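You operate a simulated robot arm through the tools that you are given. There is no shell and no other tool. Be economical: measure what you need, move in short steps, check, and stop when the job is done.

Carry out the task below with a simulated robot arm. There is one attempt and no reset: what you move stays moved.

TASK
Take the blue-strapped bundle and leave it on the grey plate. Push the grey drawer shut. Switch the black lever of the tall green fixture off. Put the green card on top of the small cream carton. Fetch the bar marked seven and set it in the fault tray. Shut the brown drawer. Close the side table drawer. Open the feet drawer, fetch the bar marked five and set it in the inside of the feet drawer, then shut the drawer. Pull the upper drawer of the machine open. Do these in any order. The black lever of the tall green fixture goes to its stop.

The check looks at the end state, three seconds after you hand in, the way a careful person would. Anything else that was tipped, shoved, dropped, spilled or broken makes it a failure.

THE ROBOT
A 7-joint arm with a two-finger parallel gripper on a trunk, on a base that drives. Base frame: it is fixed to the floor where the robot stands at the start and does not move with it; the origin is under the middle of the robot, x ahead of it, y to its left, z up. Readings come in mm, degrees, newtons and seconds.
With the tool pointing down near the work surface it reaches from about 300 to 720 mm from the robot's upright axis, wherever it stands. Its first joint turns from -166.0 to 166.0 degrees. Places, roughly: bar marked five [-750, -3750, 750]; bar marked seven [-1750, -1000, 750]; black lever of the tall green fixture [-1400, 1400, 900]; blue-strapped bundle (13x13x2 cm) [600, 100, 800]; brown drawer [-1200, -1300, 600]; fault tray (33x18 cm) [820, -3700, 800]; feet drawer [2800, -1500, 700]; green card [-1250, 2250, 750]; grey drawer [-1200, 600, 600]; grey plate (30x22x1 cm) [-1700, -1200, 800]; inside of the feet drawer [2900, -1500, 700]; side table drawer [1000, -2200, 600]; small cream carton [1000, 3000, 750]; upper drawer of the machine [2800, -200, 700]. Payload 1.57 kg.
Tool frame: the origin (TCP) lies between the finger pads and is the grasp point; the fingertips stand 30 mm ahead of it; z points along the fingers, y is the line along which they close. Largest opening 80 mm; finger width 17, thickness 12; the body of the gripper, 40 by 82 mm, starts 80 mm behind the TCP.
Orientation is told as [roll, pitch, yaw] about the base's x, y, z axes, in that order, counted from this pose: with the fingers straight down and closing along the base's y, the tool's x points along the base's -x, its y along +y and its z along -z.

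THE INTERFACE
- The arm moves only by the tool move_arm. Its argument "rows" is a list of rows, each an object (a shift or turn left out is 0, a gripper value left out holds the last) with "dr": the turn, a rotation vector about the tool's x, y, z in degrees, a list of three; "offset": the shift along the tool's x, y, z in cm, a list of three; "gripper": the opening, from 0 (shut) to 1 (fully open). In form: [{"dr": [ax, ay, az], "offset": [dx, dy, dz], "gripper": gripper}, ...]. A call has 1 to 8 rows; each row shifts and turns the commanded pose from where the row before left it, along the tool's axes as they then stand. Each row takes 0.2 s and may step no farther than 50 mm and 8.6 degrees from the row before; otherwise, or with a gripper value out of range, the whole call is refused. Where a pose cannot be reached the arm comes as near as it can. A force on the tool above 40 N (or 10 N above the force at the start of the call, whichever is more), or a blocked arm, ends the call early, and 0.2 s more pass. The fingers move at their own pace (about 72 mm/s each) and stop on an object; they squeeze with about 39 N. The grip force told is the motor's: it shows also when the fingers shut on nothing. Time passes only in rows, and 0.2 s behind the last, so rows that do not move let the fingers close. It gives the time, the measured TCP pose, the force on the tool (base axes), the opening and the grip force at its end, in the units of the frame above (readings bear some noise), with the torque about the TCP (base axes, N m) and any sound that the robot's microphone picked up.
- Cameras (640 x 400 px; columns grow to the right, rows downward): "scene" is now at [-66.6, 183, 1362.9]; the picture's right is [0.91, -0.42, 0.00], its down [-0.39, -0.85, -0.36] and it looks along [0.15, 0.33, -0.93] (base axes); focal length 214 px, centre (320, 200). "wrist" rides on the gripper at [72, -7, -122] in the tool frame; the picture's right is [0.09, 1.00, 0.00], its down [-0.84, 0.08, -0.54] and it looks along [-0.54, 0.05, 0.84] (tool axes); focal length 238 px, centre (320, 200). There is no depth. A picture from a camera that has moved, and an enlarged one, comes with that camera's place and axes in the base frame and with its lens. The place of the scene camera against the robot may be out by one fixed shift of up to 18 mm in any direction.
- capture(camera): a new picture of that camera. The clock stands still meanwhile.
- lift_body(by): slides the trunk up (or, below 0, down) by that many mm; the arm and the scene camera ride with it, the base frame stays. It gives what a move gives, with no picture.
- base_move(legs): drives the robot by 1 to 6 legs, each [ahead, left, turn to the left] in mm, mm and degrees, along the robot's own axes; the way and the turn of a leg run together, so that a leg with both is an arc; at most 1500 mm and 180 degrees a leg. The arm and the cameras ride along, it lands a little off, and it stops where it bumps. It gives what a move gives.
- turn_head(pan, tilt): turns the head with the scene camera to pan (to the left, within 86 degrees either way) and tilt (down, from -29 to 69), counted from straight ahead of the robot. It gives what a move gives.
- inspect(camera, box): a new picture of the part [left, top, right, bottom] of that camera's present view, enlarged. The clock stands still meanwhile.
- job_done(): hands the job in; it is judged then, once.

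Work in short steps. Places have to be worked out from the pictures, the camera data and where the tool is seen: move nearer, look again, correct. Check each grasp and each placing, and mend what went wrong. You have 217 turns and 210 pictures in all, those below and enlarged ones among them. Open the gripper and draw the arm clear of the work before you hand the job in, unless the task says otherwise.

The tools are called after ">>>" by a JSON object that holds its "name" and its "arguments". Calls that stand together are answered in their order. move_arm: Moves the arm, as the interface text tells. Its arguments: {"type":"object","properties":{"rows":{"type":"array"}},"required":["rows"]} The other tools are called the same way: lift_body (by) slides the trunk up or down; base_move (legs) drives the base; turn_head (pan, tilt) turns the head that bears the scene camera; capture (camera) takes a picture; inspect (camera, box) takes an enlarged picture of a part of a camera's view; job_done () hands the job in.

At the start:

```text
clock: 0.0
position: [-243.8, 232.4, 1072.5]
tcp_rot: [0.0, 0.0, 0.1]
wrist_force: [-0.2, -0.9, -0.2]
ft_torque: [-0.03, -0.01, 0.01]
gripper_width: 80.0
gripper_force: 0.0
trunk travel left (down, up): [-50.0, 65.0]
robot x, y, heading: [-0.4, 1.9, 0.0]
head pan, tilt: [65.4, 68.8]
```

scene: 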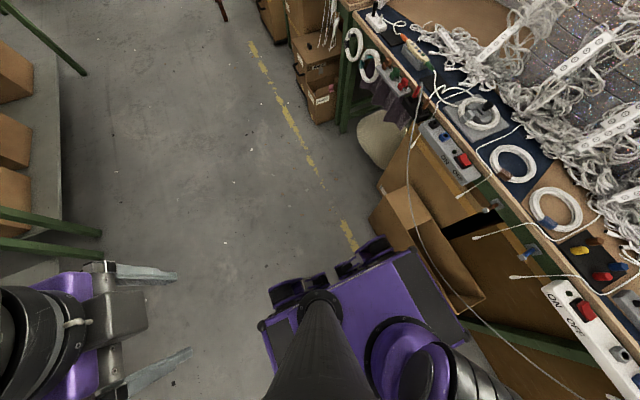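
wrist: 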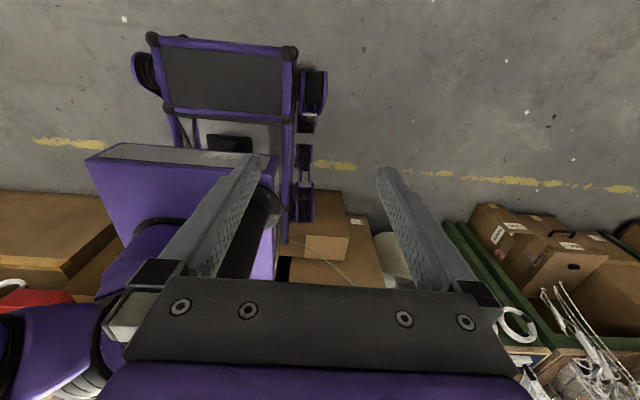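

The robot stands at the origin, with benches on either side. I'll survey by turning the head.

>>> {"name": "turn_head", "arguments": {"pan": 0, "tilt": 35}}

>>> {"name": "capture", "arguments": {"camera": "scene"}}

>>> {"name": "turn_head", "arguments": {"pan": 80, "tilt": 25}}

>>> {"name": "capture", "arguments": {"camera": "scene"}}

>>> {"name": "turn_head", "arguments": {"pan": -80, "tilt": 25}}

>>> {"name": "capture", "arguments": {"camera": "scene"}}

```text
clock: 1.4
position: [-244.1, 232.0, 1073.1]
tcp_rot: [0.0, 0.0, 0.1]
wrist_force: [-0.5, -0.1, 0.4]
ft_torque: [-0.01, 0.04, 0.03]
gripper_width: 80.0
gripper_force: 0.1
trunk travel left (down, up): [-50.0, 65.0]
robot x, y, heading: [-1.0, -1.2, -0.2]
head pan, tilt: [0.0, 35.0]
```

```text
207 pictures are left
camera scene: at [-1.9, 132.3, 1406.5], right [0.0, -1.0, 0.0], down [-0.57, 0.0, -0.82], along [0.82, 0.0, -0.57], focal length 214 px, centre (320, 200)
```

scene: 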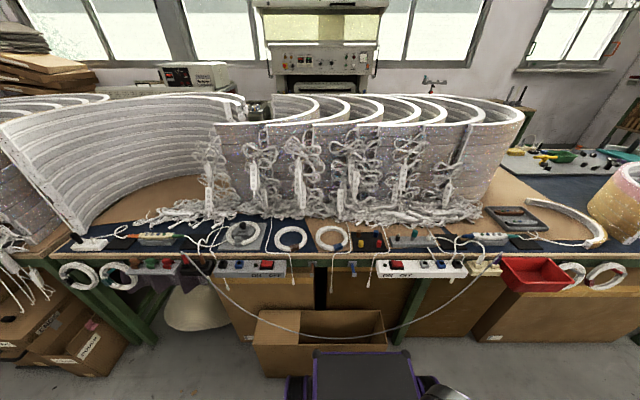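

```text
clock: 2.9
position: [-244.6, 233.4, 1073.2]
tcp_rot: [0.0, 0.1, 0.0]
wrist_force: [-0.5, 0.1, -0.5]
ft_torque: [-0.02, 0.0, -0.03]
gripper_width: 80.1
gripper_force: 0.1
trunk travel left (down, up): [-50.0, 65.0]
robot x, y, heading: [-2.0, 2.7, -0.1]
head pan, tilt: [80.0, 25.0]
```

```text
206 pictures are left
camera scene: at [-73.8, 222.9, 1422.3], right [0.98, -0.17, 0.0], down [-0.07, -0.42, -0.91], along [0.16, 0.89, -0.42], focal length 214 px, centre (320, 200)
```

scene: 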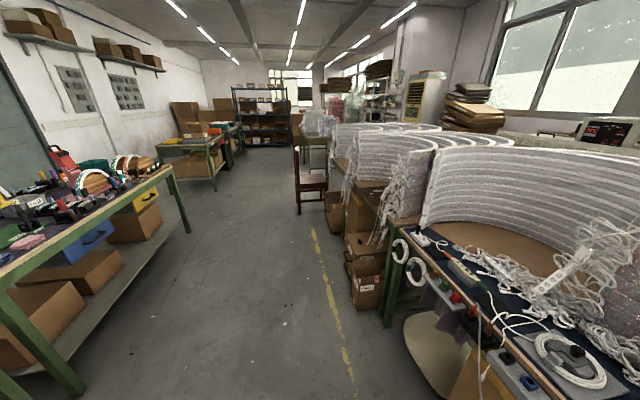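

```text
clock: 5.3
position: [-243.8, 233.7, 1073.7]
tcp_rot: [-0.1, 0.0, -0.1]
wrist_force: [-0.3, 1.1, 0.2]
ft_torque: [-0.01, 0.01, 0.02]
gripper_width: 80.0
gripper_force: 0.0
trunk travel left (down, up): [-50.0, 65.0]
robot x, y, heading: [0.8, 0.0, -0.0]
head pan, tilt: [-80.0, 25.0]
```

```text
205 pictures are left
camera scene: at [-73.9, 41.5, 1422.3], right [-0.98, -0.17, 0.0], down [-0.07, 0.42, -0.91], along [0.16, -0.89, -0.42], focal length 214 px, centre (320, 200)
```

scene: 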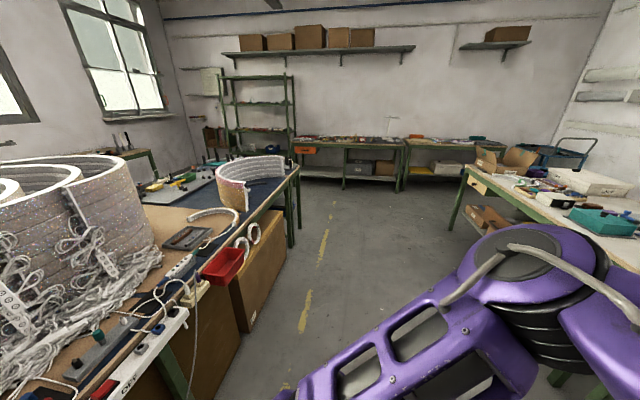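

The bench ahead holds several ring coils. I'll zoom in to find the blue-strapped one.

>>> {"name": "turn_head", "arguments": {"pan": 0, "tilt": 50}}

>>> {"name": "inspect", "arguments": {"camera": "scene", "box": [160, 60, 480, 260]}}

```text
clock: 6.9
position: [-243.1, 232.3, 1073.6]
tcp_rot: [0.1, -0.1, 0.0]
wrist_force: [0.5, 0.0, 0.8]
ft_torque: [0.02, 0.0, -0.02]
gripper_width: 80.2
gripper_force: 0.1
trunk travel left (down, up): [-50.0, 65.0]
robot x, y, heading: [0.2, 1.6, 0.0]
head pan, tilt: [0.0, 50.0]
```

```text
2.00 times, centred on (320, 160) of scene
camera zoom: at [-12.9, 132.2, 1384.8], right [0.0, -1.0, 0.0], down [-0.77, 0.0, -0.64], along [0.64, 0.0, -0.77], focal length 429 px, centre (320, 280)
```

zoom: 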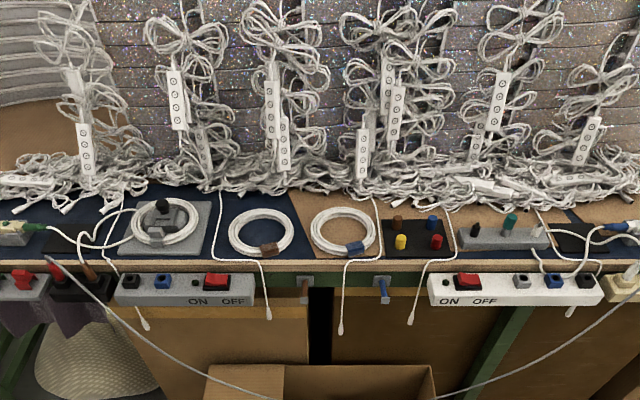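

The blue-strapped ring is near (610, 86). Before moving, I'll check how the arm is folded about the mast.

>>> {"name": "turn_head", "arguments": {"pan": -60, "tilt": 69}}

>>> {"name": "capture", "arguments": {"camera": "scene"}}

>>> {"name": "turn_head", "arguments": {"pan": 86, "tilt": 60}}

>>> {"name": "capture", "arguments": {"camera": "scene"}}

```text
clock: 8.2
position: [-244.1, 232.9, 1073.7]
tcp_rot: [-0.1, 0.0, 0.1]
wrist_force: [-0.2, -0.8, 0.5]
ft_torque: [-0.01, 0.0, -0.01]
gripper_width: 79.9
gripper_force: 0.1
trunk travel left (down, up): [-50.0, 65.0]
robot x, y, heading: [-1.0, -2.3, 0.1]
head pan, tilt: [-60.0, 68.8]
```

```text
203 pictures are left
camera scene: at [-61.9, 83.8, 1362.9], right [-0.87, -0.5, 0.0], down [-0.47, 0.81, -0.36], along [0.18, -0.31, -0.93], focal length 214 px, centre (320, 200)
```

scene: 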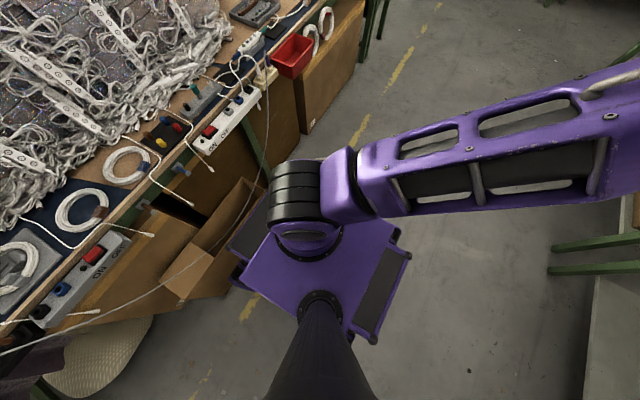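

```text
clock: 10.5
position: [-243.9, 231.4, 1073.3]
tcp_rot: [0.0, 0.1, 0.0]
wrist_force: [0.4, -1.0, -0.8]
ft_torque: [-0.01, 0.0, 0.01]
gripper_width: 80.0
gripper_force: 0.1
trunk travel left (down, up): [-50.0, 65.0]
robot x, y, heading: [-2.7, -2.1, 0.0]
head pan, tilt: [85.9, 60.0]
```

```text
202 pictures are left
camera scene: at [-85.2, 198.7, 1372.3], right [1.0, -0.07, 0.0], down [-0.06, -0.86, -0.5], along [0.04, 0.5, -0.87], focal length 214 px, centre (320, 200)
```

scene: 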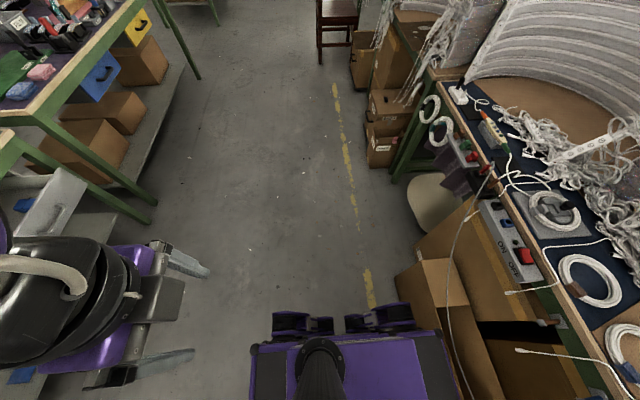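

The arm's upper link goes out the back-right side, so I must come to the front by sweeping around -y. First part of the sweep.

>>> {"name": "move_arm", "arguments": {"rows": [{"offset": [2.6, -3.9, 0]}, {"offset": [2.6, -3.9, 0]}, {"offset": [2.6, -3.9, 0]}, {"offset": [2.6, -3.9, 0]}, {"offset": [2.6, -3.9, 0]}, {"offset": [2.6, -3.9, 0]}, {"offset": [0, -4.8, 0]}, {"offset": [0, -4.8, 0]}]}}

>>> {"name": "turn_head", "arguments": {"pan": -80, "tilt": 50}}

>>> {"name": "capture", "arguments": {"camera": "scene"}}

```text
clock: 12.3
position: [-398.3, -97.1, 1072.3]
tcp_rot: [0.1, 0.0, 0.1]
wrist_force: [0.5, -0.2, 0.3]
ft_torque: [0.0, 0.0, -0.02]
gripper_width: 79.8
gripper_force: 0.1
trunk travel left (down, up): [-50.0, 65.0]
robot x, y, heading: [1.1, 5.8, 0.0]
head pan, tilt: [85.9, 60.0]
```

```text
clock: 14.8
position: [-398.3, -95.5, 1073.9]
tcp_rot: [0.0, 0.0, -0.1]
wrist_force: [-0.5, 0.4, -0.1]
ft_torque: [-0.03, 0.01, -0.02]
gripper_width: 79.9
gripper_force: 0.0
trunk travel left (down, up): [-50.0, 65.0]
robot x, y, heading: [-3.3, 4.8, 0.2]
head pan, tilt: [-80.0, 50.0]
```

```text
201 pictures are left
camera scene: at [-76.5, 56.4, 1384.8], right [-0.98, -0.17, 0.0], down [-0.13, 0.75, -0.64], along [0.11, -0.63, -0.77], focal length 214 px, centre (320, 200)
```

scene: 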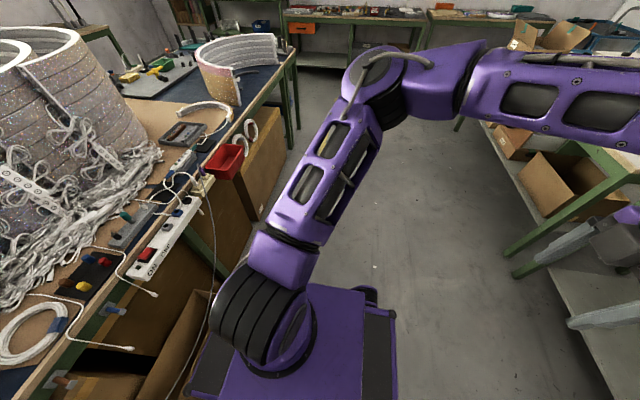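

The elbow swings on the right side as expected. I'll continue around at radius ~500.

>>> {"name": "move_arm", "arguments": {"rows": [{"offset": [0, -4.8, 0]}, {"offset": [0, -4.8, 0]}, {"offset": [0, -4.8, 0]}, {"offset": [-2, -4.4, 0]}, {"offset": [-3.5, -3.4, 0]}, {"offset": [-4, -2.8, 0]}, {"offset": [-4.5, -2, 0]}, {"offset": [-4.7, -1, 0]}]}}

>>> {"name": "move_arm", "arguments": {"rows": [{"offset": [-4.8, -0.5, 0]}, {"offset": [-4.8, 0, 0]}, {"offset": [-4.8, 0, 0]}, {"offset": [-4.8, 0.5, 0]}, {"offset": [-4.8, 1, 0]}, {"offset": [-4.5, 2, 0]}, {"offset": [-4, 2.8, 0]}, {"offset": [-4, 2.8, 0]}]}}

>>> {"name": "capture", "arguments": {"camera": "scene"}}

```text
clock: 16.6
position: [-216.2, -335.0, 1062.9]
tcp_rot: [0.0, 0.0, 0.2]
wrist_force: [-1.2, 0.7, 0.0]
ft_torque: [0.03, -0.04, -0.02]
gripper_width: 80.0
gripper_force: 0.1
out of reach, approached as far as the arm can: row 6, 7, 8
trunk travel left (down, up): [-50.0, 65.0]
robot x, y, heading: [-1.3, -2.7, -0.2]
head pan, tilt: [-80.0, 50.0]
```

```text
clock: 18.4
position: [34.5, -136.8, 1056.5]
tcp_rot: [0.1, -0.2, 0.1]
wrist_force: [-0.5, -0.7, 0.6]
ft_torque: [0.02, 0.01, -0.01]
gripper_width: 79.9
gripper_force: 0.0
out of reach, approached as far as the arm can: row 1, 2, 3, 4, 5, 6, 7, 8
trunk travel left (down, up): [-50.0, 65.0]
robot x, y, heading: [2.4, -1.4, -0.1]
head pan, tilt: [-80.0, 50.0]
```

```text
200 pictures are left
camera scene: at [-76.7, 56.1, 1384.8], right [-0.98, -0.17, 0.0], down [-0.13, 0.75, -0.64], along [0.11, -0.63, -0.77], focal length 214 px, centre (320, 200)
```

scene: 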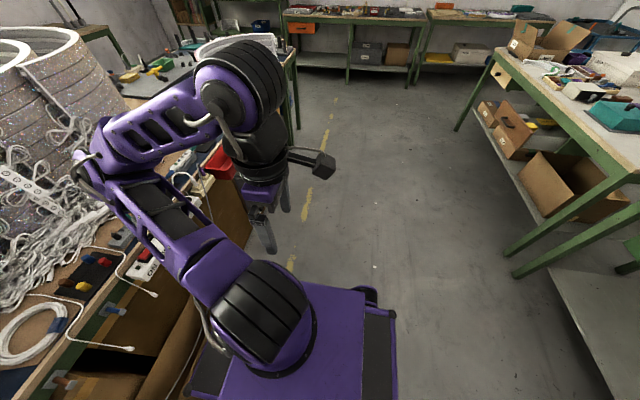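

The wrist seems to be at a joint limit (pose far from commanded). I'll turn the tool yaw with the sweep to free it.

>>> {"name": "move_arm", "arguments": {"rows": [{"dr": [0, 0, -8.5]}, {"dr": [0, 0, -8.5]}, {"dr": [0, 0, -8.5]}, {"dr": [0, 0, -8.5]}, {"dr": [0, 0, -8.5]}, {"dr": [0, 0, -8.5]}]}}

>>> {"name": "capture", "arguments": {"camera": "scene"}}

```text
clock: 19.8
position: [34.7, -135.8, 1056.7]
tcp_rot: [0.0, 0.1, 51.1]
wrist_force: [0.3, 0.9, 1.0]
ft_torque: [-0.02, -0.02, 0.03]
gripper_width: 80.0
gripper_force: 0.0
trunk travel left (down, up): [-50.0, 65.0]
robot x, y, heading: [-2.0, 2.7, -0.2]
head pan, tilt: [-80.0, 50.0]
```

```text
199 pictures are left
camera scene: at [-76.5, 56.4, 1384.8], right [-0.98, -0.17, 0.0], down [-0.13, 0.75, -0.64], along [0.11, -0.63, -0.77], focal length 214 px, centre (320, 200)
```

scene: 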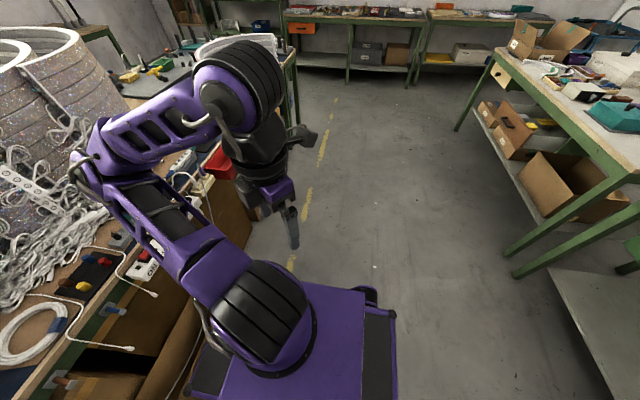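

Freed. Now move out toward (350,-250).

>>> {"name": "move_arm", "arguments": {"rows": [{"offset": [-1.57, -4.53, 0]}, {"offset": [-1.57, -4.53, 0]}, {"offset": [-1.57, -4.53, 0]}, {"offset": [-1.57, -4.53, 0]}, {"offset": [-1.57, -4.53, 0]}, {"offset": [-1.57, -4.53, 0]}, {"offset": [-1.57, -4.53, 0]}]}}

>>> {"name": "turn_head", "arguments": {"pan": -50, "tilt": 50}}

>>> {"name": "capture", "arguments": {"camera": "scene"}}

```text
clock: 21.4
position: [100.4, -307.8, 1037.3]
tcp_rot: [0.1, 0.0, 51.1]
wrist_force: [0.5, -0.5, -0.2]
ft_torque: [0.0, -0.01, 0.01]
gripper_width: 79.8
gripper_force: 0.0
out of reach, approached as far as the arm can: row 1, 2, 3, 4, 5, 6, 7
trunk travel left (down, up): [-50.0, 65.0]
robot x, y, heading: [-1.9, -3.2, -0.0]
head pan, tilt: [-80.0, 50.0]
```

```text
clock: 22.4
position: [101.2, -308.5, 1036.9]
tcp_rot: [0.0, 0.0, 51.0]
wrist_force: [-0.5, 0.3, -0.4]
ft_torque: [0.0, -0.01, 0.01]
gripper_width: 80.0
gripper_force: 0.1
trunk travel left (down, up): [-50.0, 65.0]
robot x, y, heading: [1.6, 1.4, -0.2]
head pan, tilt: [-50.0, 50.0]
```

```text
198 pictures are left
camera scene: at [-40.4, 73.2, 1384.8], right [-0.77, -0.64, 0.0], down [-0.49, 0.59, -0.64], along [0.41, -0.49, -0.77], focal length 214 px, centre (320, 200)
```

scene: 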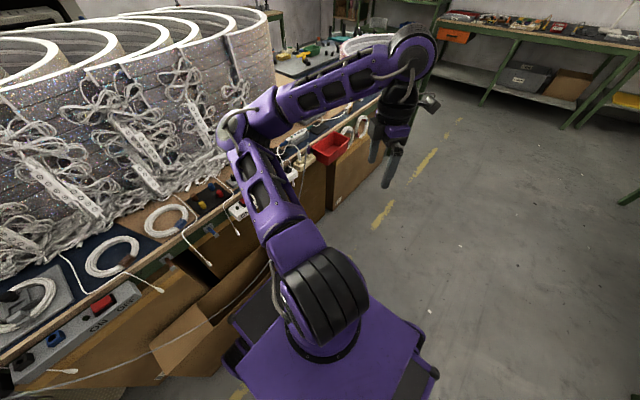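

The limit is the wrist roll; yaw needs to be much more positive. Turn 136° further in place.

>>> {"name": "move_arm", "arguments": {"rows": [{"dr": [0, 0, -8.5]}, {"dr": [0, 0, -8.5]}, {"dr": [0, 0, -8.5]}, {"dr": [0, 0, -8.5]}, {"dr": [0, 0, -8.5]}, {"dr": [0, 0, -8.5]}, {"dr": [0, 0, -8.5]}, {"dr": [0, 0, -8.5]}]}}

>>> {"name": "move_arm", "arguments": {"rows": [{"dr": [0, 0, -8.5]}, {"dr": [0, 0, -8.5]}, {"dr": [0, 0, -8.5]}, {"dr": [0, 0, -8.5]}, {"dr": [0, 0, -8.5]}, {"dr": [0, 0, -8.5]}, {"dr": [0, 0, -8.5]}, {"dr": [0, 0, -1.5]}]}}

```text
clock: 24.2
position: [101.4, -308.2, 1036.8]
tcp_rot: [0.0, 0.1, 119.2]
wrist_force: [0.6, 0.4, -0.4]
ft_torque: [-0.02, 0.02, 0.0]
gripper_width: 80.0
gripper_force: 0.0
trunk travel left (down, up): [-50.0, 65.0]
robot x, y, heading: [-2.2, 1.0, -0.2]
head pan, tilt: [-50.0, 50.0]
```

```text
clock: 26.0
position: [101.7, -308.5, 1038.4]
tcp_rot: [0.0, 0.0, -180.0]
wrist_force: [0.0, 0.2, -0.4]
ft_torque: [-0.02, 0.03, 0.0]
gripper_width: 80.1
gripper_force: 0.2
trunk travel left (down, up): [-50.0, 65.0]
robot x, y, heading: [0.3, 0.6, -0.1]
head pan, tilt: [-50.0, 50.0]
```

Now yaw is 180 (tool x = +x). Move to the front.

>>> {"name": "move_arm", "arguments": {"rows": [{"offset": [4.4, -0.7, 0]}, {"offset": [4.4, -0.7, 0]}, {"offset": [4.4, -0.7, 0]}, {"offset": [4.4, -0.7, 0]}, {"offset": [4.4, -0.7, 0]}, {"offset": [4.4, -0.7, 0]}, {"offset": [4.4, -0.7, 0]}, {"offset": [4.4, -0.7, 0]}]}}

>>> {"name": "turn_head", "arguments": {"pan": -20, "tilt": 50}}

>>> {"name": "capture", "arguments": {"camera": "scene"}}

>>> {"name": "capture", "arguments": {"camera": "wrist"}}

```text
clock: 27.8
position: [294.5, -442.0, 1016.3]
tcp_rot: [-0.1, 0.0, -180.0]
wrist_force: [-0.1, -0.3, -0.4]
ft_torque: [0.03, 0.04, 0.02]
gripper_width: 80.1
gripper_force: 0.1
out of reach, approached as far as the arm can: row 1, 2, 3, 4, 5, 6, 7, 8
trunk travel left (down, up): [-50.0, 65.0]
robot x, y, heading: [0.3, 0.3, -0.1]
head pan, tilt: [-50.0, 50.0]
```

```text
clock: 28.7
position: [294.6, -441.3, 1017.1]
tcp_rot: [0.0, 0.0, -179.9]
wrist_force: [0.1, 0.5, 0.0]
ft_torque: [0.0, 0.01, 0.0]
gripper_width: 80.3
gripper_force: 0.1
trunk travel left (down, up): [-50.0, 65.0]
robot x, y, heading: [2.0, 1.5, 0.1]
head pan, tilt: [-20.0, 50.0]
```

```text
197 pictures are left
camera scene: at [-17.6, 105.8, 1384.8], right [-0.34, -0.94, 0.0], down [-0.72, 0.26, -0.64], along [0.6, -0.22, -0.77], focal length 214 px, centre (320, 200)
```

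scene: 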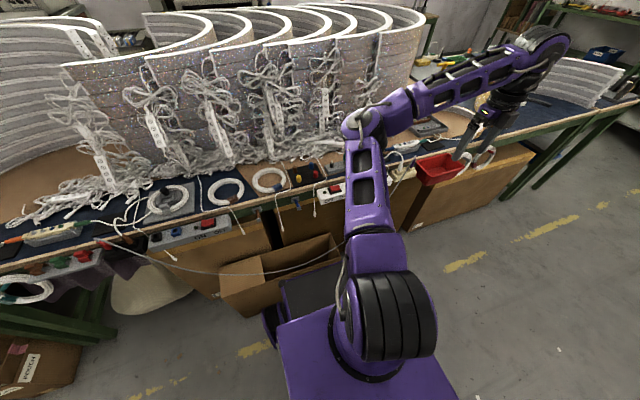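

```text
196 pictures are left
camera wrist: at [366.1, -435.6, 1139.1], right [0.09, -1.0, 0.0], down [-0.84, -0.08, 0.54], along [-0.54, -0.05, -0.84], focal length 238 px, centre (320, 200)
```

wrist: 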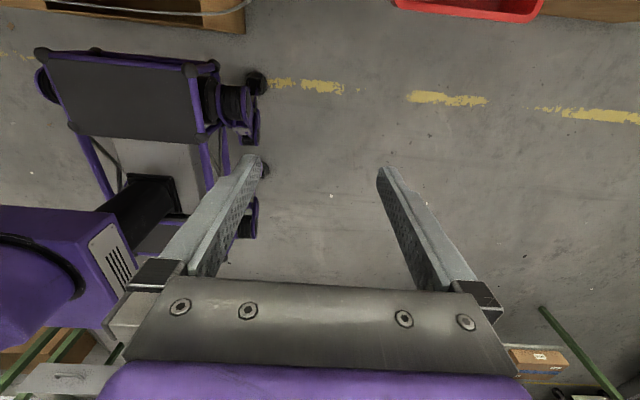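

Reach is again limited around azimuth -56°. Test if it's the first joint: try rotating purely about the robot's axis.

>>> {"name": "move_arm", "arguments": {"rows": [{"dr": [0, 0, -5], "offset": [3.8, -2.6, 0]}, {"dr": [0, 0, -5], "offset": [3.8, -2.6, 0]}, {"dr": [0, 0, -5], "offset": [3.8, -2.6, 0]}, {"dr": [0, 0, -5], "offset": [3.8, -2.6, 0]}]}}

>>> {"name": "capture", "arguments": {"camera": "scene"}}

```text
clock: 29.7
position: [436.7, -440.3, 1007.0]
tcp_rot: [-0.1, 0.0, -159.9]
wrist_force: [0.7, -0.3, 1.0]
ft_torque: [-0.01, -0.04, 0.01]
gripper_width: 79.9
gripper_force: 0.1
out of reach, approached as far as the arm can: row 1, 2, 3, 4
trunk travel left (down, up): [-50.0, 65.0]
robot x, y, heading: [-3.8, -0.6, 0.0]
head pan, tilt: [-20.0, 50.0]
```

```text
195 pictures are left
camera scene: at [-17.6, 105.9, 1384.8], right [-0.34, -0.94, 0.0], down [-0.72, 0.26, -0.64], along [0.6, -0.22, -0.77], focal length 214 px, centre (320, 200)
```

scene: 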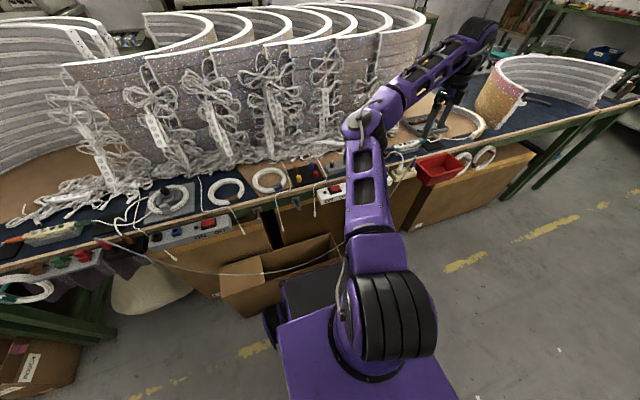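

The upper arm did not turn at all: joint 1 is at its stop with the shoulder leaned "backward". I'll try flipping the shoulder by raising the tool so the upper arm passes vertical.

>>> {"name": "move_arm", "arguments": {"rows": [{"offset": [0, 0, -4.5]}, {"offset": [0, 0, -4.5]}, {"offset": [0, 0, -4.5]}, {"offset": [0, 0, -4.5]}, {"offset": [0, 0, -4.5]}, {"offset": [0, 0, -4.5]}]}}

>>> {"name": "capture", "arguments": {"camera": "scene"}}

```text
clock: 31.1
position: [409.4, -419.4, 1229.4]
tcp_rot: [0.2, 0.0, -160.1]
wrist_force: [-0.1, 0.3, 0.7]
ft_torque: [-0.01, -0.04, 0.0]
gripper_width: 80.2
gripper_force: 0.0
out of reach, approached as far as the arm can: row 4, 5, 6
trunk travel left (down, up): [-50.0, 65.0]
robot x, y, heading: [0.0, -2.8, -0.4]
head pan, tilt: [-20.0, 50.0]
```

```text
194 pictures are left
camera scene: at [-17.8, 106.2, 1384.8], right [-0.34, -0.94, 0.0], down [-0.72, 0.26, -0.64], along [0.6, -0.22, -0.77], focal length 214 px, centre (320, 200)
```

scene: 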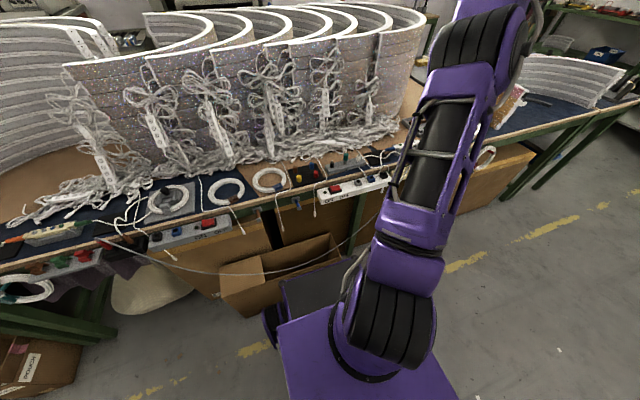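

The arm is now in a normal elbow-up posture at azimuth -46°. Rotate about the robot axis toward the front.

>>> {"name": "move_arm", "arguments": {"rows": [{"dr": [0, 0, -4.5], "offset": [4.2, -1.9, 0]}, {"dr": [0, 0, -4.5], "offset": [4.2, -1.9, 0]}, {"dr": [0, 0, -4.5], "offset": [4.2, -1.9, 0]}, {"dr": [0, 0, -4.5], "offset": [4.2, -1.9, 0]}, {"dr": [0, 0, -4.5], "offset": [4.2, -1.9, 0]}, {"dr": [0, 0, -4.5], "offset": [4.2, -1.9, 0]}, {"dr": [0, 0, -4.5], "offset": [4.2, -1.9, 0]}, {"dr": [0, 0, -4.5], "offset": [4.2, -1.9, 0]}]}}

>>> {"name": "capture", "arguments": {"camera": "scene"}}

```text
clock: 32.9
position: [544.1, -233.8, 1227.0]
tcp_rot: [0.1, 0.2, -130.9]
wrist_force: [-0.4, 0.0, -0.2]
ft_torque: [0.01, 0.02, -0.01]
gripper_width: 79.9
gripper_force: 0.1
out of reach, approached as far as the arm can: row 4, 6, 7, 8
trunk travel left (down, up): [-50.0, 65.0]
robot x, y, heading: [-3.1, 0.8, 0.2]
head pan, tilt: [-20.0, 50.0]
```

```text
193 pictures are left
camera scene: at [-17.6, 105.9, 1384.8], right [-0.34, -0.94, 0.0], down [-0.72, 0.26, -0.64], along [0.6, -0.22, -0.77], focal length 214 px, centre (320, 200)
```

scene: 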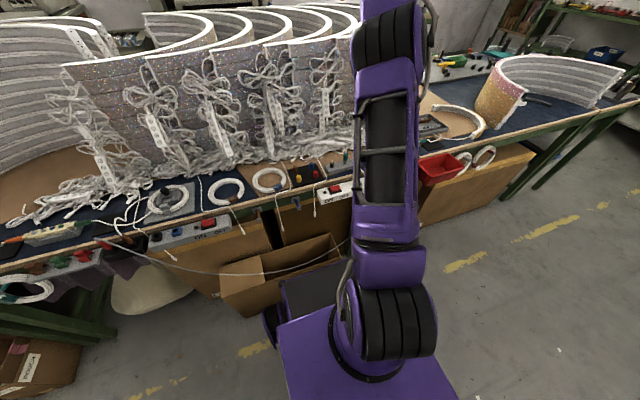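

Joint 1 moves freely now. Rotate the yaw to -90 while lowering to z≈1000.

>>> {"name": "move_arm", "arguments": {"rows": [{"dr": [0, 0, -8.2], "offset": [0, 0, 4]}, {"dr": [0, 0, -8.2], "offset": [0, 0, 4]}, {"dr": [0, 0, -8.2], "offset": [0, 0, 4]}, {"dr": [0, 0, -8.2], "offset": [0, 0, 4]}, {"dr": [0, 0, -8.1], "offset": [0, 0, 4]}]}}

```text
clock: 34.1
position: [492.2, -334.5, 1083.2]
tcp_rot: [0.2, 0.0, -89.9]
wrist_force: [0.1, 0.7, -0.2]
ft_torque: [-0.02, 0.0, -0.03]
gripper_width: 80.2
gripper_force: 0.0
out of reach, approached as far as the arm can: row 1, 2, 3, 4, 5
trunk travel left (down, up): [-50.0, 65.0]
robot x, y, heading: [1.7, 2.3, -0.2]
head pan, tilt: [-20.0, 50.0]
```

Wrist limits again; the arm is in a branch where the robot's right side is comfortable, not its front. I'll plan to work with targets on the robot's right (azimuth ≈ -90, yaw ≈ 90) and turn the base instead. Unwind the yaw first.

>>> {"name": "move_arm", "arguments": {"rows": [{"dr": [0, 0, 8.5]}, {"dr": [0, 0, 8.5]}, {"dr": [0, 0, 8.5]}, {"dr": [0, 0, 8.5]}, {"dr": [0, 0, 8.5]}, {"dr": [0, 0, 8.5]}, {"dr": [0, 0, 8.5]}, {"dr": [0, 0, 8.5]}]}}

>>> {"name": "move_arm", "arguments": {"rows": [{"dr": [0, 0, 8.5]}, {"dr": [0, 0, 8.5]}, {"dr": [0, 0, 8.5]}, {"dr": [0, 0, 5]}]}}

```text
clock: 35.9
position: [494.4, -335.2, 1082.9]
tcp_rot: [0.1, 0.2, -158.1]
wrist_force: [-0.8, -0.6, -0.6]
ft_torque: [-0.02, 0.01, 0.01]
gripper_width: 80.1
gripper_force: 0.0
trunk travel left (down, up): [-50.0, 65.0]
robot x, y, heading: [-2.3, 1.7, -0.0]
head pan, tilt: [-20.0, 50.0]
```

```text
clock: 36.9
position: [493.1, -335.6, 1083.0]
tcp_rot: [-0.1, 0.1, 171.4]
wrist_force: [0.0, -0.8, 0.1]
ft_torque: [0.02, 0.0, -0.02]
gripper_width: 80.1
gripper_force: 0.1
trunk travel left (down, up): [-50.0, 65.0]
robot x, y, heading: [-0.2, -0.3, -0.2]
head pan, tilt: [-20.0, 50.0]
```

Sweep back to azimuth -90 keeping the relative wrist angle.

>>> {"name": "move_arm", "arguments": {"rows": [{"dr": [0, 0, 4.7], "offset": [-2.5, 3.9, 0]}, {"dr": [0, 0, 4.7], "offset": [-2.5, 3.9, 0]}, {"dr": [0, 0, 4.7], "offset": [-2.5, 3.9, 0]}, {"dr": [0, 0, 4.7], "offset": [-2.5, 3.9, 0]}, {"dr": [0, 0, 4.7], "offset": [-2.5, 3.9, 0]}, {"dr": [0, 0, 4.7], "offset": [-2.5, 3.9, 0]}]}}

>>> {"name": "move_arm", "arguments": {"rows": [{"dr": [0, 0, 4.7], "offset": [-2.5, 3.9, 0]}, {"dr": [0, 0, 4.7], "offset": [-2.5, 3.9, 0]}, {"dr": [0, 0, 4.7], "offset": [-2.5, 3.9, 0]}, {"dr": [0, 0, 4.7], "offset": [-2.5, 3.9, 0]}, {"dr": [0, 0, 4.7], "offset": [-2.5, 3.9, 0]}, {"dr": [0, 0, 4.7], "offset": [-2.5, 3.9, 0]}]}}

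```text
clock: 38.3
position: [276.4, -502.3, 1081.9]
tcp_rot: [0.0, 0.2, 143.3]
wrist_force: [-0.1, 0.1, -1.1]
ft_torque: [0.03, 0.01, -0.02]
gripper_width: 80.0
gripper_force: 0.0
trunk travel left (down, up): [-50.0, 65.0]
robot x, y, heading: [-1.5, 0.1, 0.2]
head pan, tilt: [-20.0, 50.0]
```

```text
clock: 39.7
position: [3.8, -543.0, 1082.7]
tcp_rot: [-0.1, 0.1, 115.0]
wrist_force: [0.4, -0.8, -0.4]
ft_torque: [-0.03, 0.0, 0.01]
gripper_width: 80.0
gripper_force: 0.0
trunk travel left (down, up): [-50.0, 65.0]
robot x, y, heading: [-0.0, 2.1, -0.2]
head pan, tilt: [-20.0, 50.0]
```

Smooth. Check the posture and view on the right.

>>> {"name": "turn_head", "arguments": {"pan": -80, "tilt": 45}}

>>> {"name": "capture", "arguments": {"camera": "scene"}}

>>> {"name": "capture", "arguments": {"camera": "wrist"}}

```text
clock: 41.0
position: [4.5, -543.2, 1083.2]
tcp_rot: [0.0, 0.2, 115.3]
wrist_force: [0.0, -1.0, -0.3]
ft_torque: [-0.01, -0.02, -0.02]
gripper_width: 80.0
gripper_force: 0.2
trunk travel left (down, up): [-50.0, 65.0]
robot x, y, heading: [-1.6, 3.7, -0.1]
head pan, tilt: [-80.0, 45.0]
```

```text
192 pictures are left
camera scene: at [-75.7, 52.1, 1391.7], right [-0.98, -0.17, 0.0], down [-0.12, 0.7, -0.71], along [0.12, -0.7, -0.71], focal length 214 px, centre (320, 200)
```

scene: 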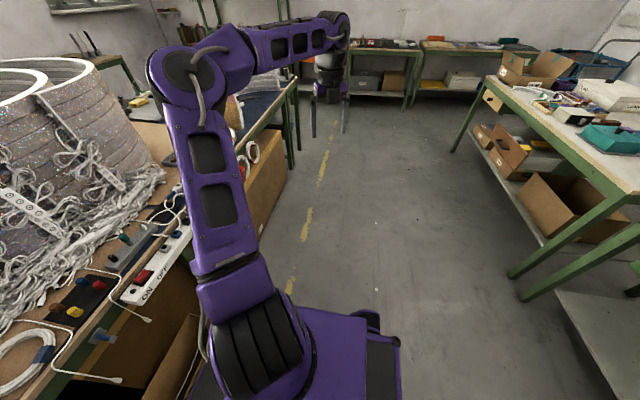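

```text
191 pictures are left
camera wrist: at [40.9, -606.0, 1204.2], right [-0.86, -0.51, 0.0], down [-0.43, 0.72, 0.54], along [-0.27, 0.47, -0.84], focal length 238 px, centre (320, 200)
```

wrist: 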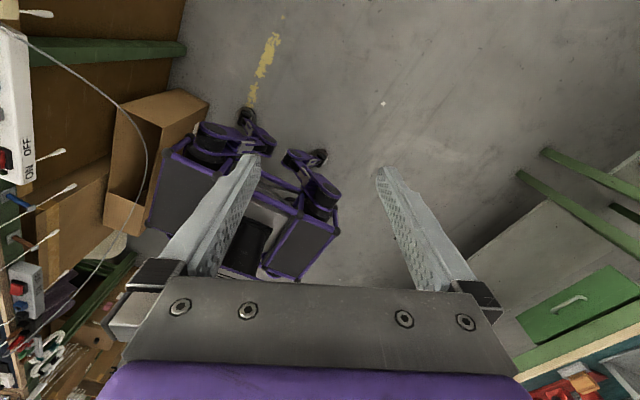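

Posture is good. Back off, turn left 90° and come sideways toward the bench with its edge (x≈520) on the right.

>>> {"name": "base_move", "arguments": {"legs": [[-170, 0, 0], [0, 0, 90]]}}

>>> {"name": "capture", "arguments": {"camera": "scene"}}

>>> {"name": "capture", "arguments": {"camera": "wrist"}}

```text
clock: 46.4
position: [369.4, -7.2, 1081.4]
tcp_rot: [-0.2, 0.1, -156.1]
wrist_force: [0.4, 0.0, -0.2]
ft_torque: [0.03, 0.03, -0.02]
gripper_width: 79.8
gripper_force: 0.1
trunk travel left (down, up): [-50.0, 65.0]
robot x, y, heading: [-174.6, 0.9, 88.8]
head pan, tilt: [-80.0, 45.0]
```

```text
190 pictures are left
camera scene: at [-235.9, -82.4, 1391.7], right [0.15, -0.99, 0.0], down [-0.7, -0.11, -0.71], along [0.7, 0.11, -0.71], focal length 214 px, centre (320, 200)
```

scene: 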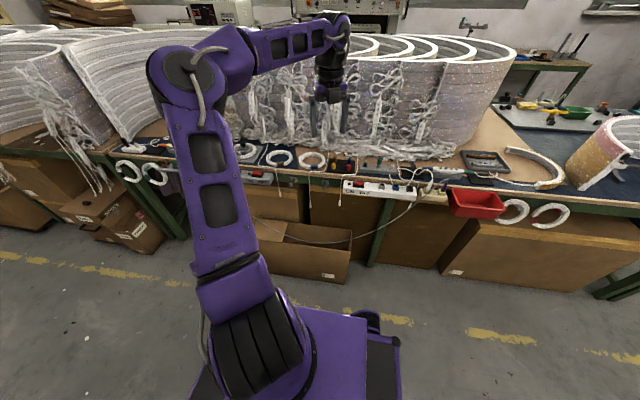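

```text
189 pictures are left
camera wrist: at [432.1, 28.2, 1204.2], right [0.49, -0.87, 0.0], down [-0.73, -0.41, 0.54], along [-0.47, -0.26, -0.84], focal length 238 px, centre (320, 200)
```

wrist: 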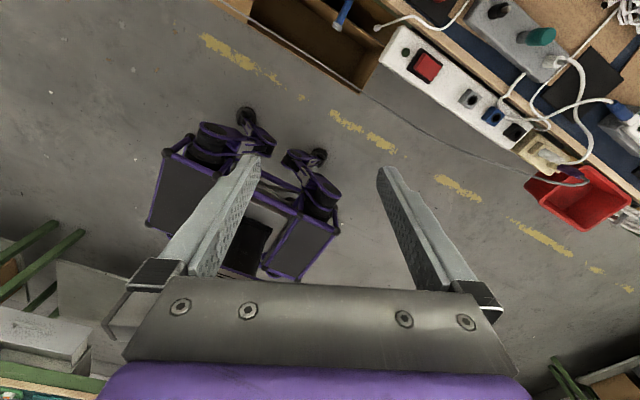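

The camera sees fine. Strafe right 180 and ahead 80 so that the bundle is at about azimuth -90.

>>> {"name": "base_move", "arguments": {"legs": [[60, -180, 0]]}}

>>> {"name": "turn_head", "arguments": {"pan": -86, "tilt": 50}}

>>> {"name": "inspect", "arguments": {"camera": "scene", "box": [200, 50, 440, 200]}}

>>> {"name": "capture", "arguments": {"camera": "wrist"}}

```text
clock: 48.7
position: [549.5, 52.9, 1082.3]
tcp_rot: [-0.2, 0.1, -155.8]
wrist_force: [-0.5, -0.3, -0.3]
ft_torque: [0.01, -0.03, 0.0]
gripper_width: 80.1
gripper_force: 0.1
trunk travel left (down, up): [-50.0, 65.0]
robot x, y, heading: [6.8, 56.7, 88.8]
head pan, tilt: [-80.0, 45.0]
```

```text
clock: 49.4
position: [549.0, 51.7, 1082.2]
tcp_rot: [-0.2, 0.1, -155.8]
wrist_force: [-0.1, 0.2, -0.1]
ft_torque: [-0.03, -0.01, -0.01]
gripper_width: 79.9
gripper_force: 0.1
trunk travel left (down, up): [-50.0, 65.0]
robot x, y, heading: [9.5, 57.8, 88.9]
head pan, tilt: [-85.9, 50.0]
```

```text
2.67 times, centred on (320, 125) of scene
camera zoom: at [-57.9, -33.5, 1384.9], right [0.05, -1.0, 0.0], down [-0.76, -0.04, -0.64], along [0.64, 0.03, -0.77], focal length 572 px, centre (320, 400)
```

zoom: 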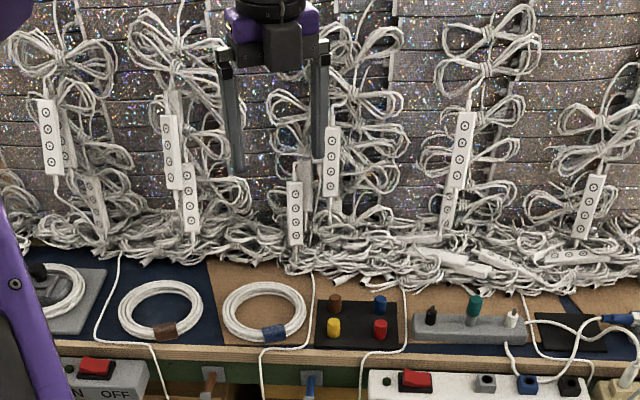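

```text
187 pictures are left
camera wrist: at [613.1, 87.4, 1204.2], right [0.49, -0.87, 0.0], down [-0.73, -0.41, 0.54], along [-0.47, -0.26, -0.84], focal length 238 px, centre (320, 200)
```

wrist: 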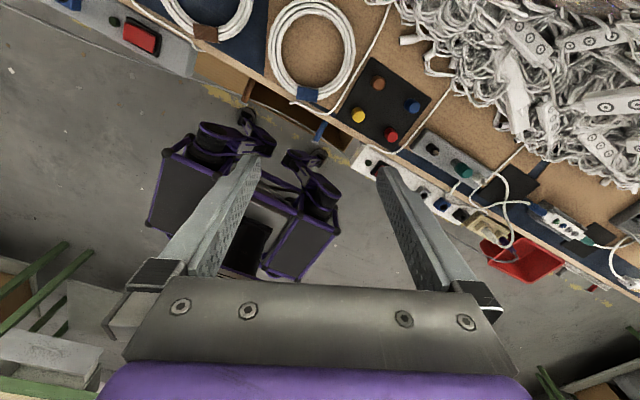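

Wrist view puts the ring centre near (604, 97), strap on its near side. I'll grasp the ring tube at its near-left (≈(567,141)) with yaw -140; first hover at z≈900.

>>> {"name": "move_arm", "arguments": {"rows": [{"offset": [2.63, -3.7, 0], "gripper": 0.55}, {"offset": [2.63, -3.7, 0]}, {"dr": [0, 0, -8], "offset": [0, 0, 4.5]}, {"dr": [0, 0, -8], "offset": [0, 0, 4.5]}, {"offset": [0, 0, 4.5]}, {"offset": [0, 0, 4.5]}]}}

>>> {"name": "capture", "arguments": {"camera": "wrist"}}

```text
clock: 50.8
position: [567.2, 142.4, 900.2]
tcp_rot: [0.0, 0.2, -139.8]
wrist_force: [0.7, -0.7, -0.5]
ft_torque: [0.0, 0.02, -0.02]
gripper_width: 44.0
gripper_force: 0.2
trunk travel left (down, up): [-50.0, 65.0]
robot x, y, heading: [7.5, 58.8, 88.6]
head pan, tilt: [-85.9, 50.0]
```

```text
186 pictures are left
camera wrist: at [617.8, 193.6, 1022.5], right [0.71, -0.7, 0.0], down [-0.59, -0.6, 0.54], along [-0.38, -0.38, -0.84], focal length 238 px, centre (320, 200)
```

wrist: 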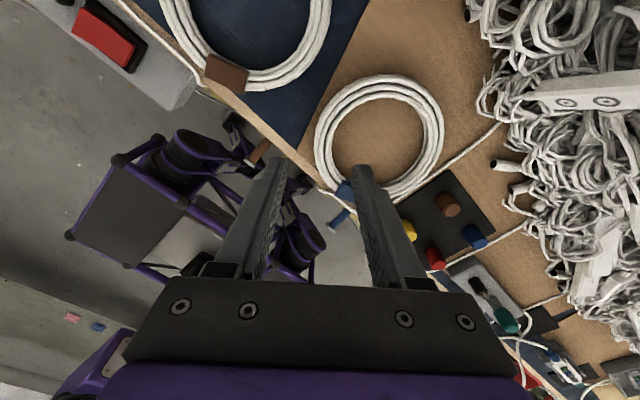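

On target. Descend 7 cm and look.

>>> {"name": "move_arm", "arguments": {"rows": [{"offset": [0, 0.2, 3.5]}, {"offset": [0, 0, 3]}]}}

>>> {"name": "capture", "arguments": {"camera": "wrist"}}

```text
clock: 51.4
position: [569.8, 142.4, 835.9]
tcp_rot: [-0.1, 0.2, -139.8]
wrist_force: [0.6, -0.4, -0.5]
ft_torque: [0.0, -0.02, -0.03]
gripper_width: 44.0
gripper_force: 0.0
trunk travel left (down, up): [-50.0, 65.0]
robot x, y, heading: [7.8, 54.2, 89.1]
head pan, tilt: [-85.9, 50.0]
```

```text
185 pictures are left
camera wrist: at [620.9, 192.1, 958.2], right [0.71, -0.7, 0.0], down [-0.59, -0.6, 0.54], along [-0.38, -0.38, -0.84], focal length 238 px, centre (320, 200)
```

wrist: 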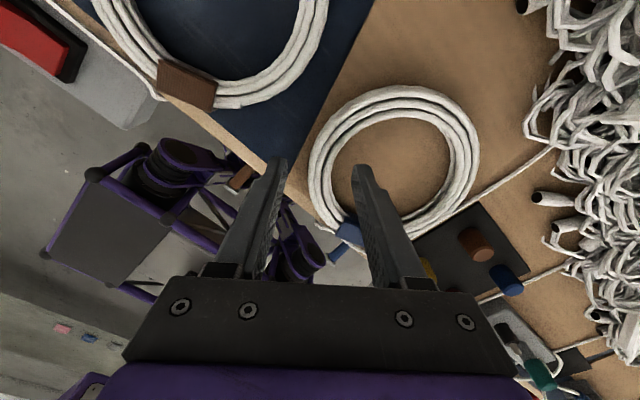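

Fingers straddle the tube. Descend another 1.8 cm and close.

>>> {"name": "move_arm", "arguments": {"rows": [{"offset": [0, 0, 1.0]}, {"offset": [0, 0, 0.8]}, {"gripper": 0}, {}, {}]}}

>>> {"name": "capture", "arguments": {"camera": "wrist"}}

```text
clock: 52.6
position: [571.5, 141.5, 819.2]
tcp_rot: [-0.1, 0.1, -139.8]
wrist_force: [-0.3, -0.5, -0.5]
ft_torque: [0.0, 0.04, -0.01]
gripper_width: 17.1
gripper_force: 32.4
trunk travel left (down, up): [-50.0, 65.0]
robot x, y, heading: [7.1, 60.5, 89.1]
head pan, tilt: [-85.9, 50.0]
```

```text
184 pictures are left
camera wrist: at [621.0, 191.5, 941.2], right [0.71, -0.7, 0.0], down [-0.59, -0.6, 0.54], along [-0.38, -0.38, -0.84], focal length 238 px, centre (320, 200)
```

wrist: 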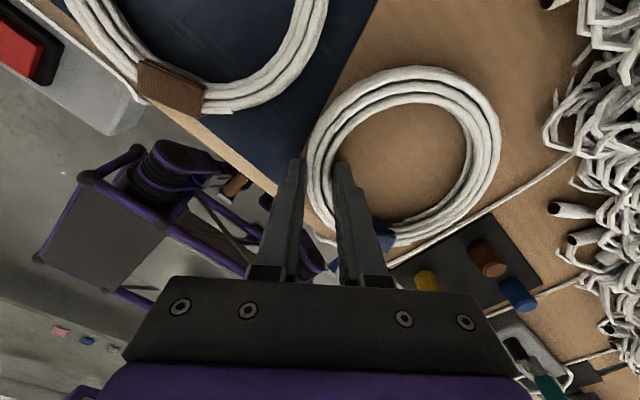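

Gripped (17 mm, 32 N). Lift and verify.

>>> {"name": "move_arm", "arguments": {"rows": [{"offset": [0, 0, -3]}, {"offset": [0, 0, -4.5]}, {"offset": [0, 0, -4.5]}, {"offset": [0, 0, -4.5]}, {"offset": [0, 0, -4.5]}, {"offset": [0, 0, -4.5]}]}}

>>> {"name": "capture", "arguments": {"camera": "wrist"}}

```text
clock: 54.0
position: [567.8, 140.5, 1076.7]
tcp_rot: [-0.2, 0.1, -140.0]
wrist_force: [0.1, -0.3, -1.0]
ft_torque: [0.04, 0.05, 0.01]
gripper_width: 16.5
gripper_force: 32.0
trunk travel left (down, up): [-50.0, 65.0]
robot x, y, heading: [4.3, 55.2, 88.9]
head pan, tilt: [-85.9, 50.0]
```

```text
183 pictures are left
camera wrist: at [619.2, 191.2, 1197.5], right [0.71, -0.7, 0.0], down [-0.59, -0.6, 0.54], along [-0.38, -0.38, -0.84], focal length 238 px, centre (320, 200)
```

wrist: 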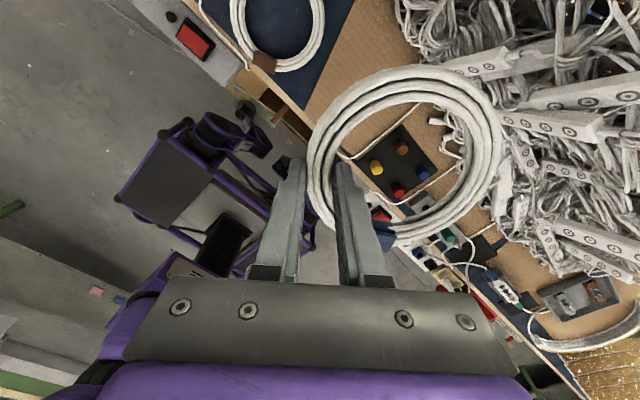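

Bundle secured. Strafe away from the bench 450 mm and look toward the rear benches (robot's left).

>>> {"name": "base_move", "arguments": {"legs": [[0, 400, 0]]}}

>>> {"name": "turn_head", "arguments": {"pan": 86, "tilt": 30}}

>>> {"name": "capture", "arguments": {"camera": "scene"}}

>>> {"name": "turn_head", "arguments": {"pan": 40, "tilt": 30}}

>>> {"name": "capture", "arguments": {"camera": "scene"}}

```text
clock: 58.3
position: [175.9, 148.1, 1075.2]
tcp_rot: [-0.1, 0.1, -139.5]
wrist_force: [-0.1, 0.7, -0.9]
ft_torque: [0.03, 0.03, -0.02]
gripper_width: 16.6
gripper_force: 31.7
trunk travel left (down, up): [-50.0, 65.0]
robot x, y, heading: [-383.8, 65.0, 89.4]
head pan, tilt: [-85.9, 50.0]
```

```text
clock: 60.9
position: [175.3, 149.1, 1074.4]
tcp_rot: [0.0, 0.1, -139.6]
wrist_force: [-0.1, 0.4, -1.0]
ft_torque: [0.01, 0.04, 0.01]
gripper_width: 16.4
gripper_force: 31.7
trunk travel left (down, up): [-50.0, 65.0]
robot x, y, heading: [-384.2, 60.8, 89.1]
head pan, tilt: [85.9, 30.0]
```

```text
182 pictures are left
camera scene: at [-617.1, -25.5, 1414.4], right [0.08, 1.0, 0.0], down [0.5, -0.04, -0.87], along [-0.86, 0.07, -0.5], focal length 214 px, centre (320, 200)
```

scene: 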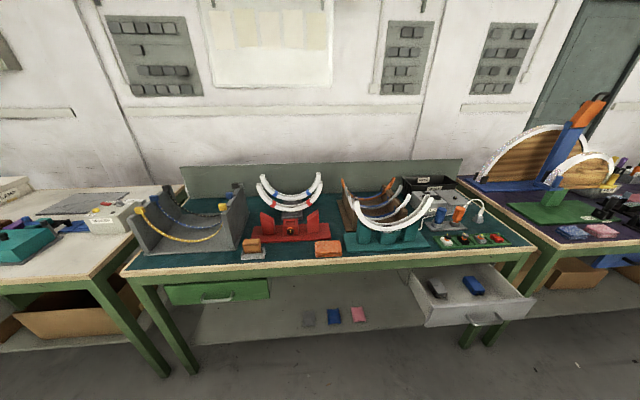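

```text
clock: 62.1
position: [175.2, 148.6, 1073.9]
tcp_rot: [-0.1, 0.1, -139.4]
wrist_force: [0.2, 0.1, -1.2]
ft_torque: [0.03, 0.06, 0.02]
gripper_width: 16.5
gripper_force: 31.6
trunk travel left (down, up): [-50.0, 65.0]
robot x, y, heading: [-385.9, 63.9, 89.4]
head pan, tilt: [40.0, 30.0]
```

```text
181 pictures are left
camera scene: at [-584.3, 36.9, 1414.4], right [0.77, 0.63, 0.0], down [0.32, -0.39, -0.87], along [-0.55, 0.67, -0.5], focal length 214 px, centre (320, 200)
```

scene: 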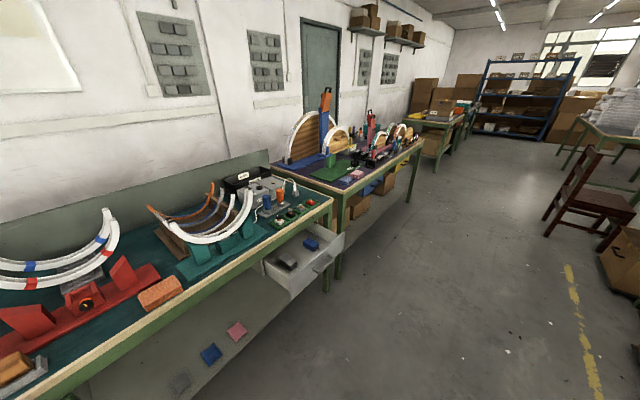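

Benches mapped: bench B edge x≈-1220, grey drawer open near y≈650; bench D (plate) y<-780. I'll turn around (heading -90) so that these lie on my right and drive toward bench D.

>>> {"name": "base_move", "arguments": {"legs": [[0, 0, 179], [1100, 0, 0]]}}

>>> {"name": "turn_head", "arguments": {"pan": -60, "tilt": 35}}

>>> {"name": "capture", "arguments": {"camera": "scene"}}

>>> {"name": "capture", "arguments": {"camera": "wrist"}}

```text
clock: 75.3
position: [-940.2, -1134.5, 1073.9]
tcp_rot: [-0.2, 0.0, 41.4]
wrist_force: [-0.1, 0.4, -0.2]
ft_torque: [-0.01, -0.03, 0.0]
gripper_width: 16.5
gripper_force: 32.0
trunk travel left (down, up): [-50.0, 65.0]
robot x, y, heading: [-385.4, -1035.9, -89.4]
head pan, tilt: [40.0, 30.0]
```

```text
clock: 77.1
position: [-940.6, -1134.9, 1074.5]
tcp_rot: [-0.1, 0.2, 41.5]
wrist_force: [0.1, 0.2, -1.3]
ft_torque: [-0.07, -0.02, -0.02]
gripper_width: 16.6
gripper_force: 31.3
trunk travel left (down, up): [-50.0, 65.0]
robot x, y, heading: [-379.9, -1042.4, -89.5]
head pan, tilt: [-60.0, 35.0]
```

```text
180 pictures are left
camera scene: at [-317.4, -1001.4, 1406.6], right [-0.51, 0.86, 0.0], down [0.49, 0.29, -0.82], along [-0.71, -0.41, -0.57], focal length 214 px, centre (320, 200)
```

scene: 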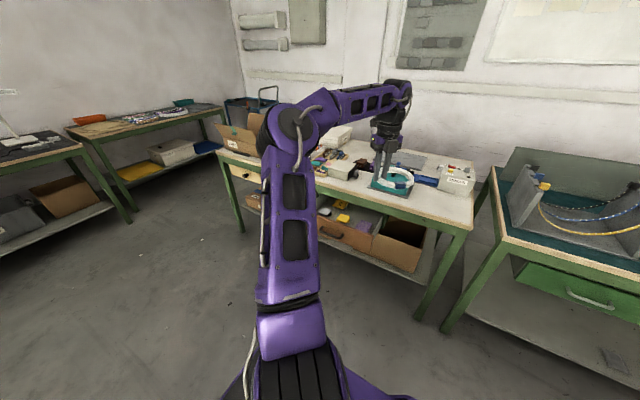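

```text
179 pictures are left
camera wrist: at [-989.9, -1187.3, 1197.3], right [-0.73, 0.69, 0.0], down [0.58, 0.61, 0.54], along [0.37, 0.39, -0.84], focal length 238 px, centre (320, 200)
```

wrist: 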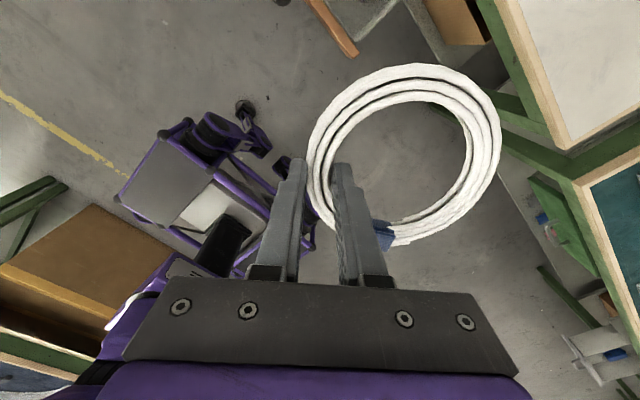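

Zoom on bench D.

>>> {"name": "inspect", "arguments": {"camera": "scene", "box": [210, 110, 490, 285]}}

```text
2.29 times, centred on (350, 198) of scene
camera zoom: at [-317.4, -1001.4, 1406.6], right [-0.51, 0.86, 0.0], down [0.49, 0.29, -0.82], along [-0.71, -0.41, -0.57], focal length 490 px, centre (251, 206)
```

zoom: 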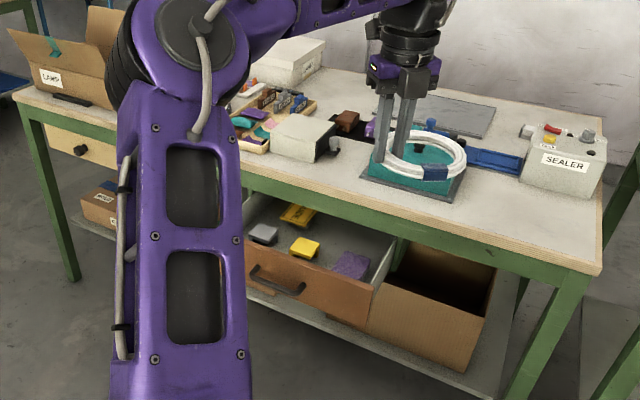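

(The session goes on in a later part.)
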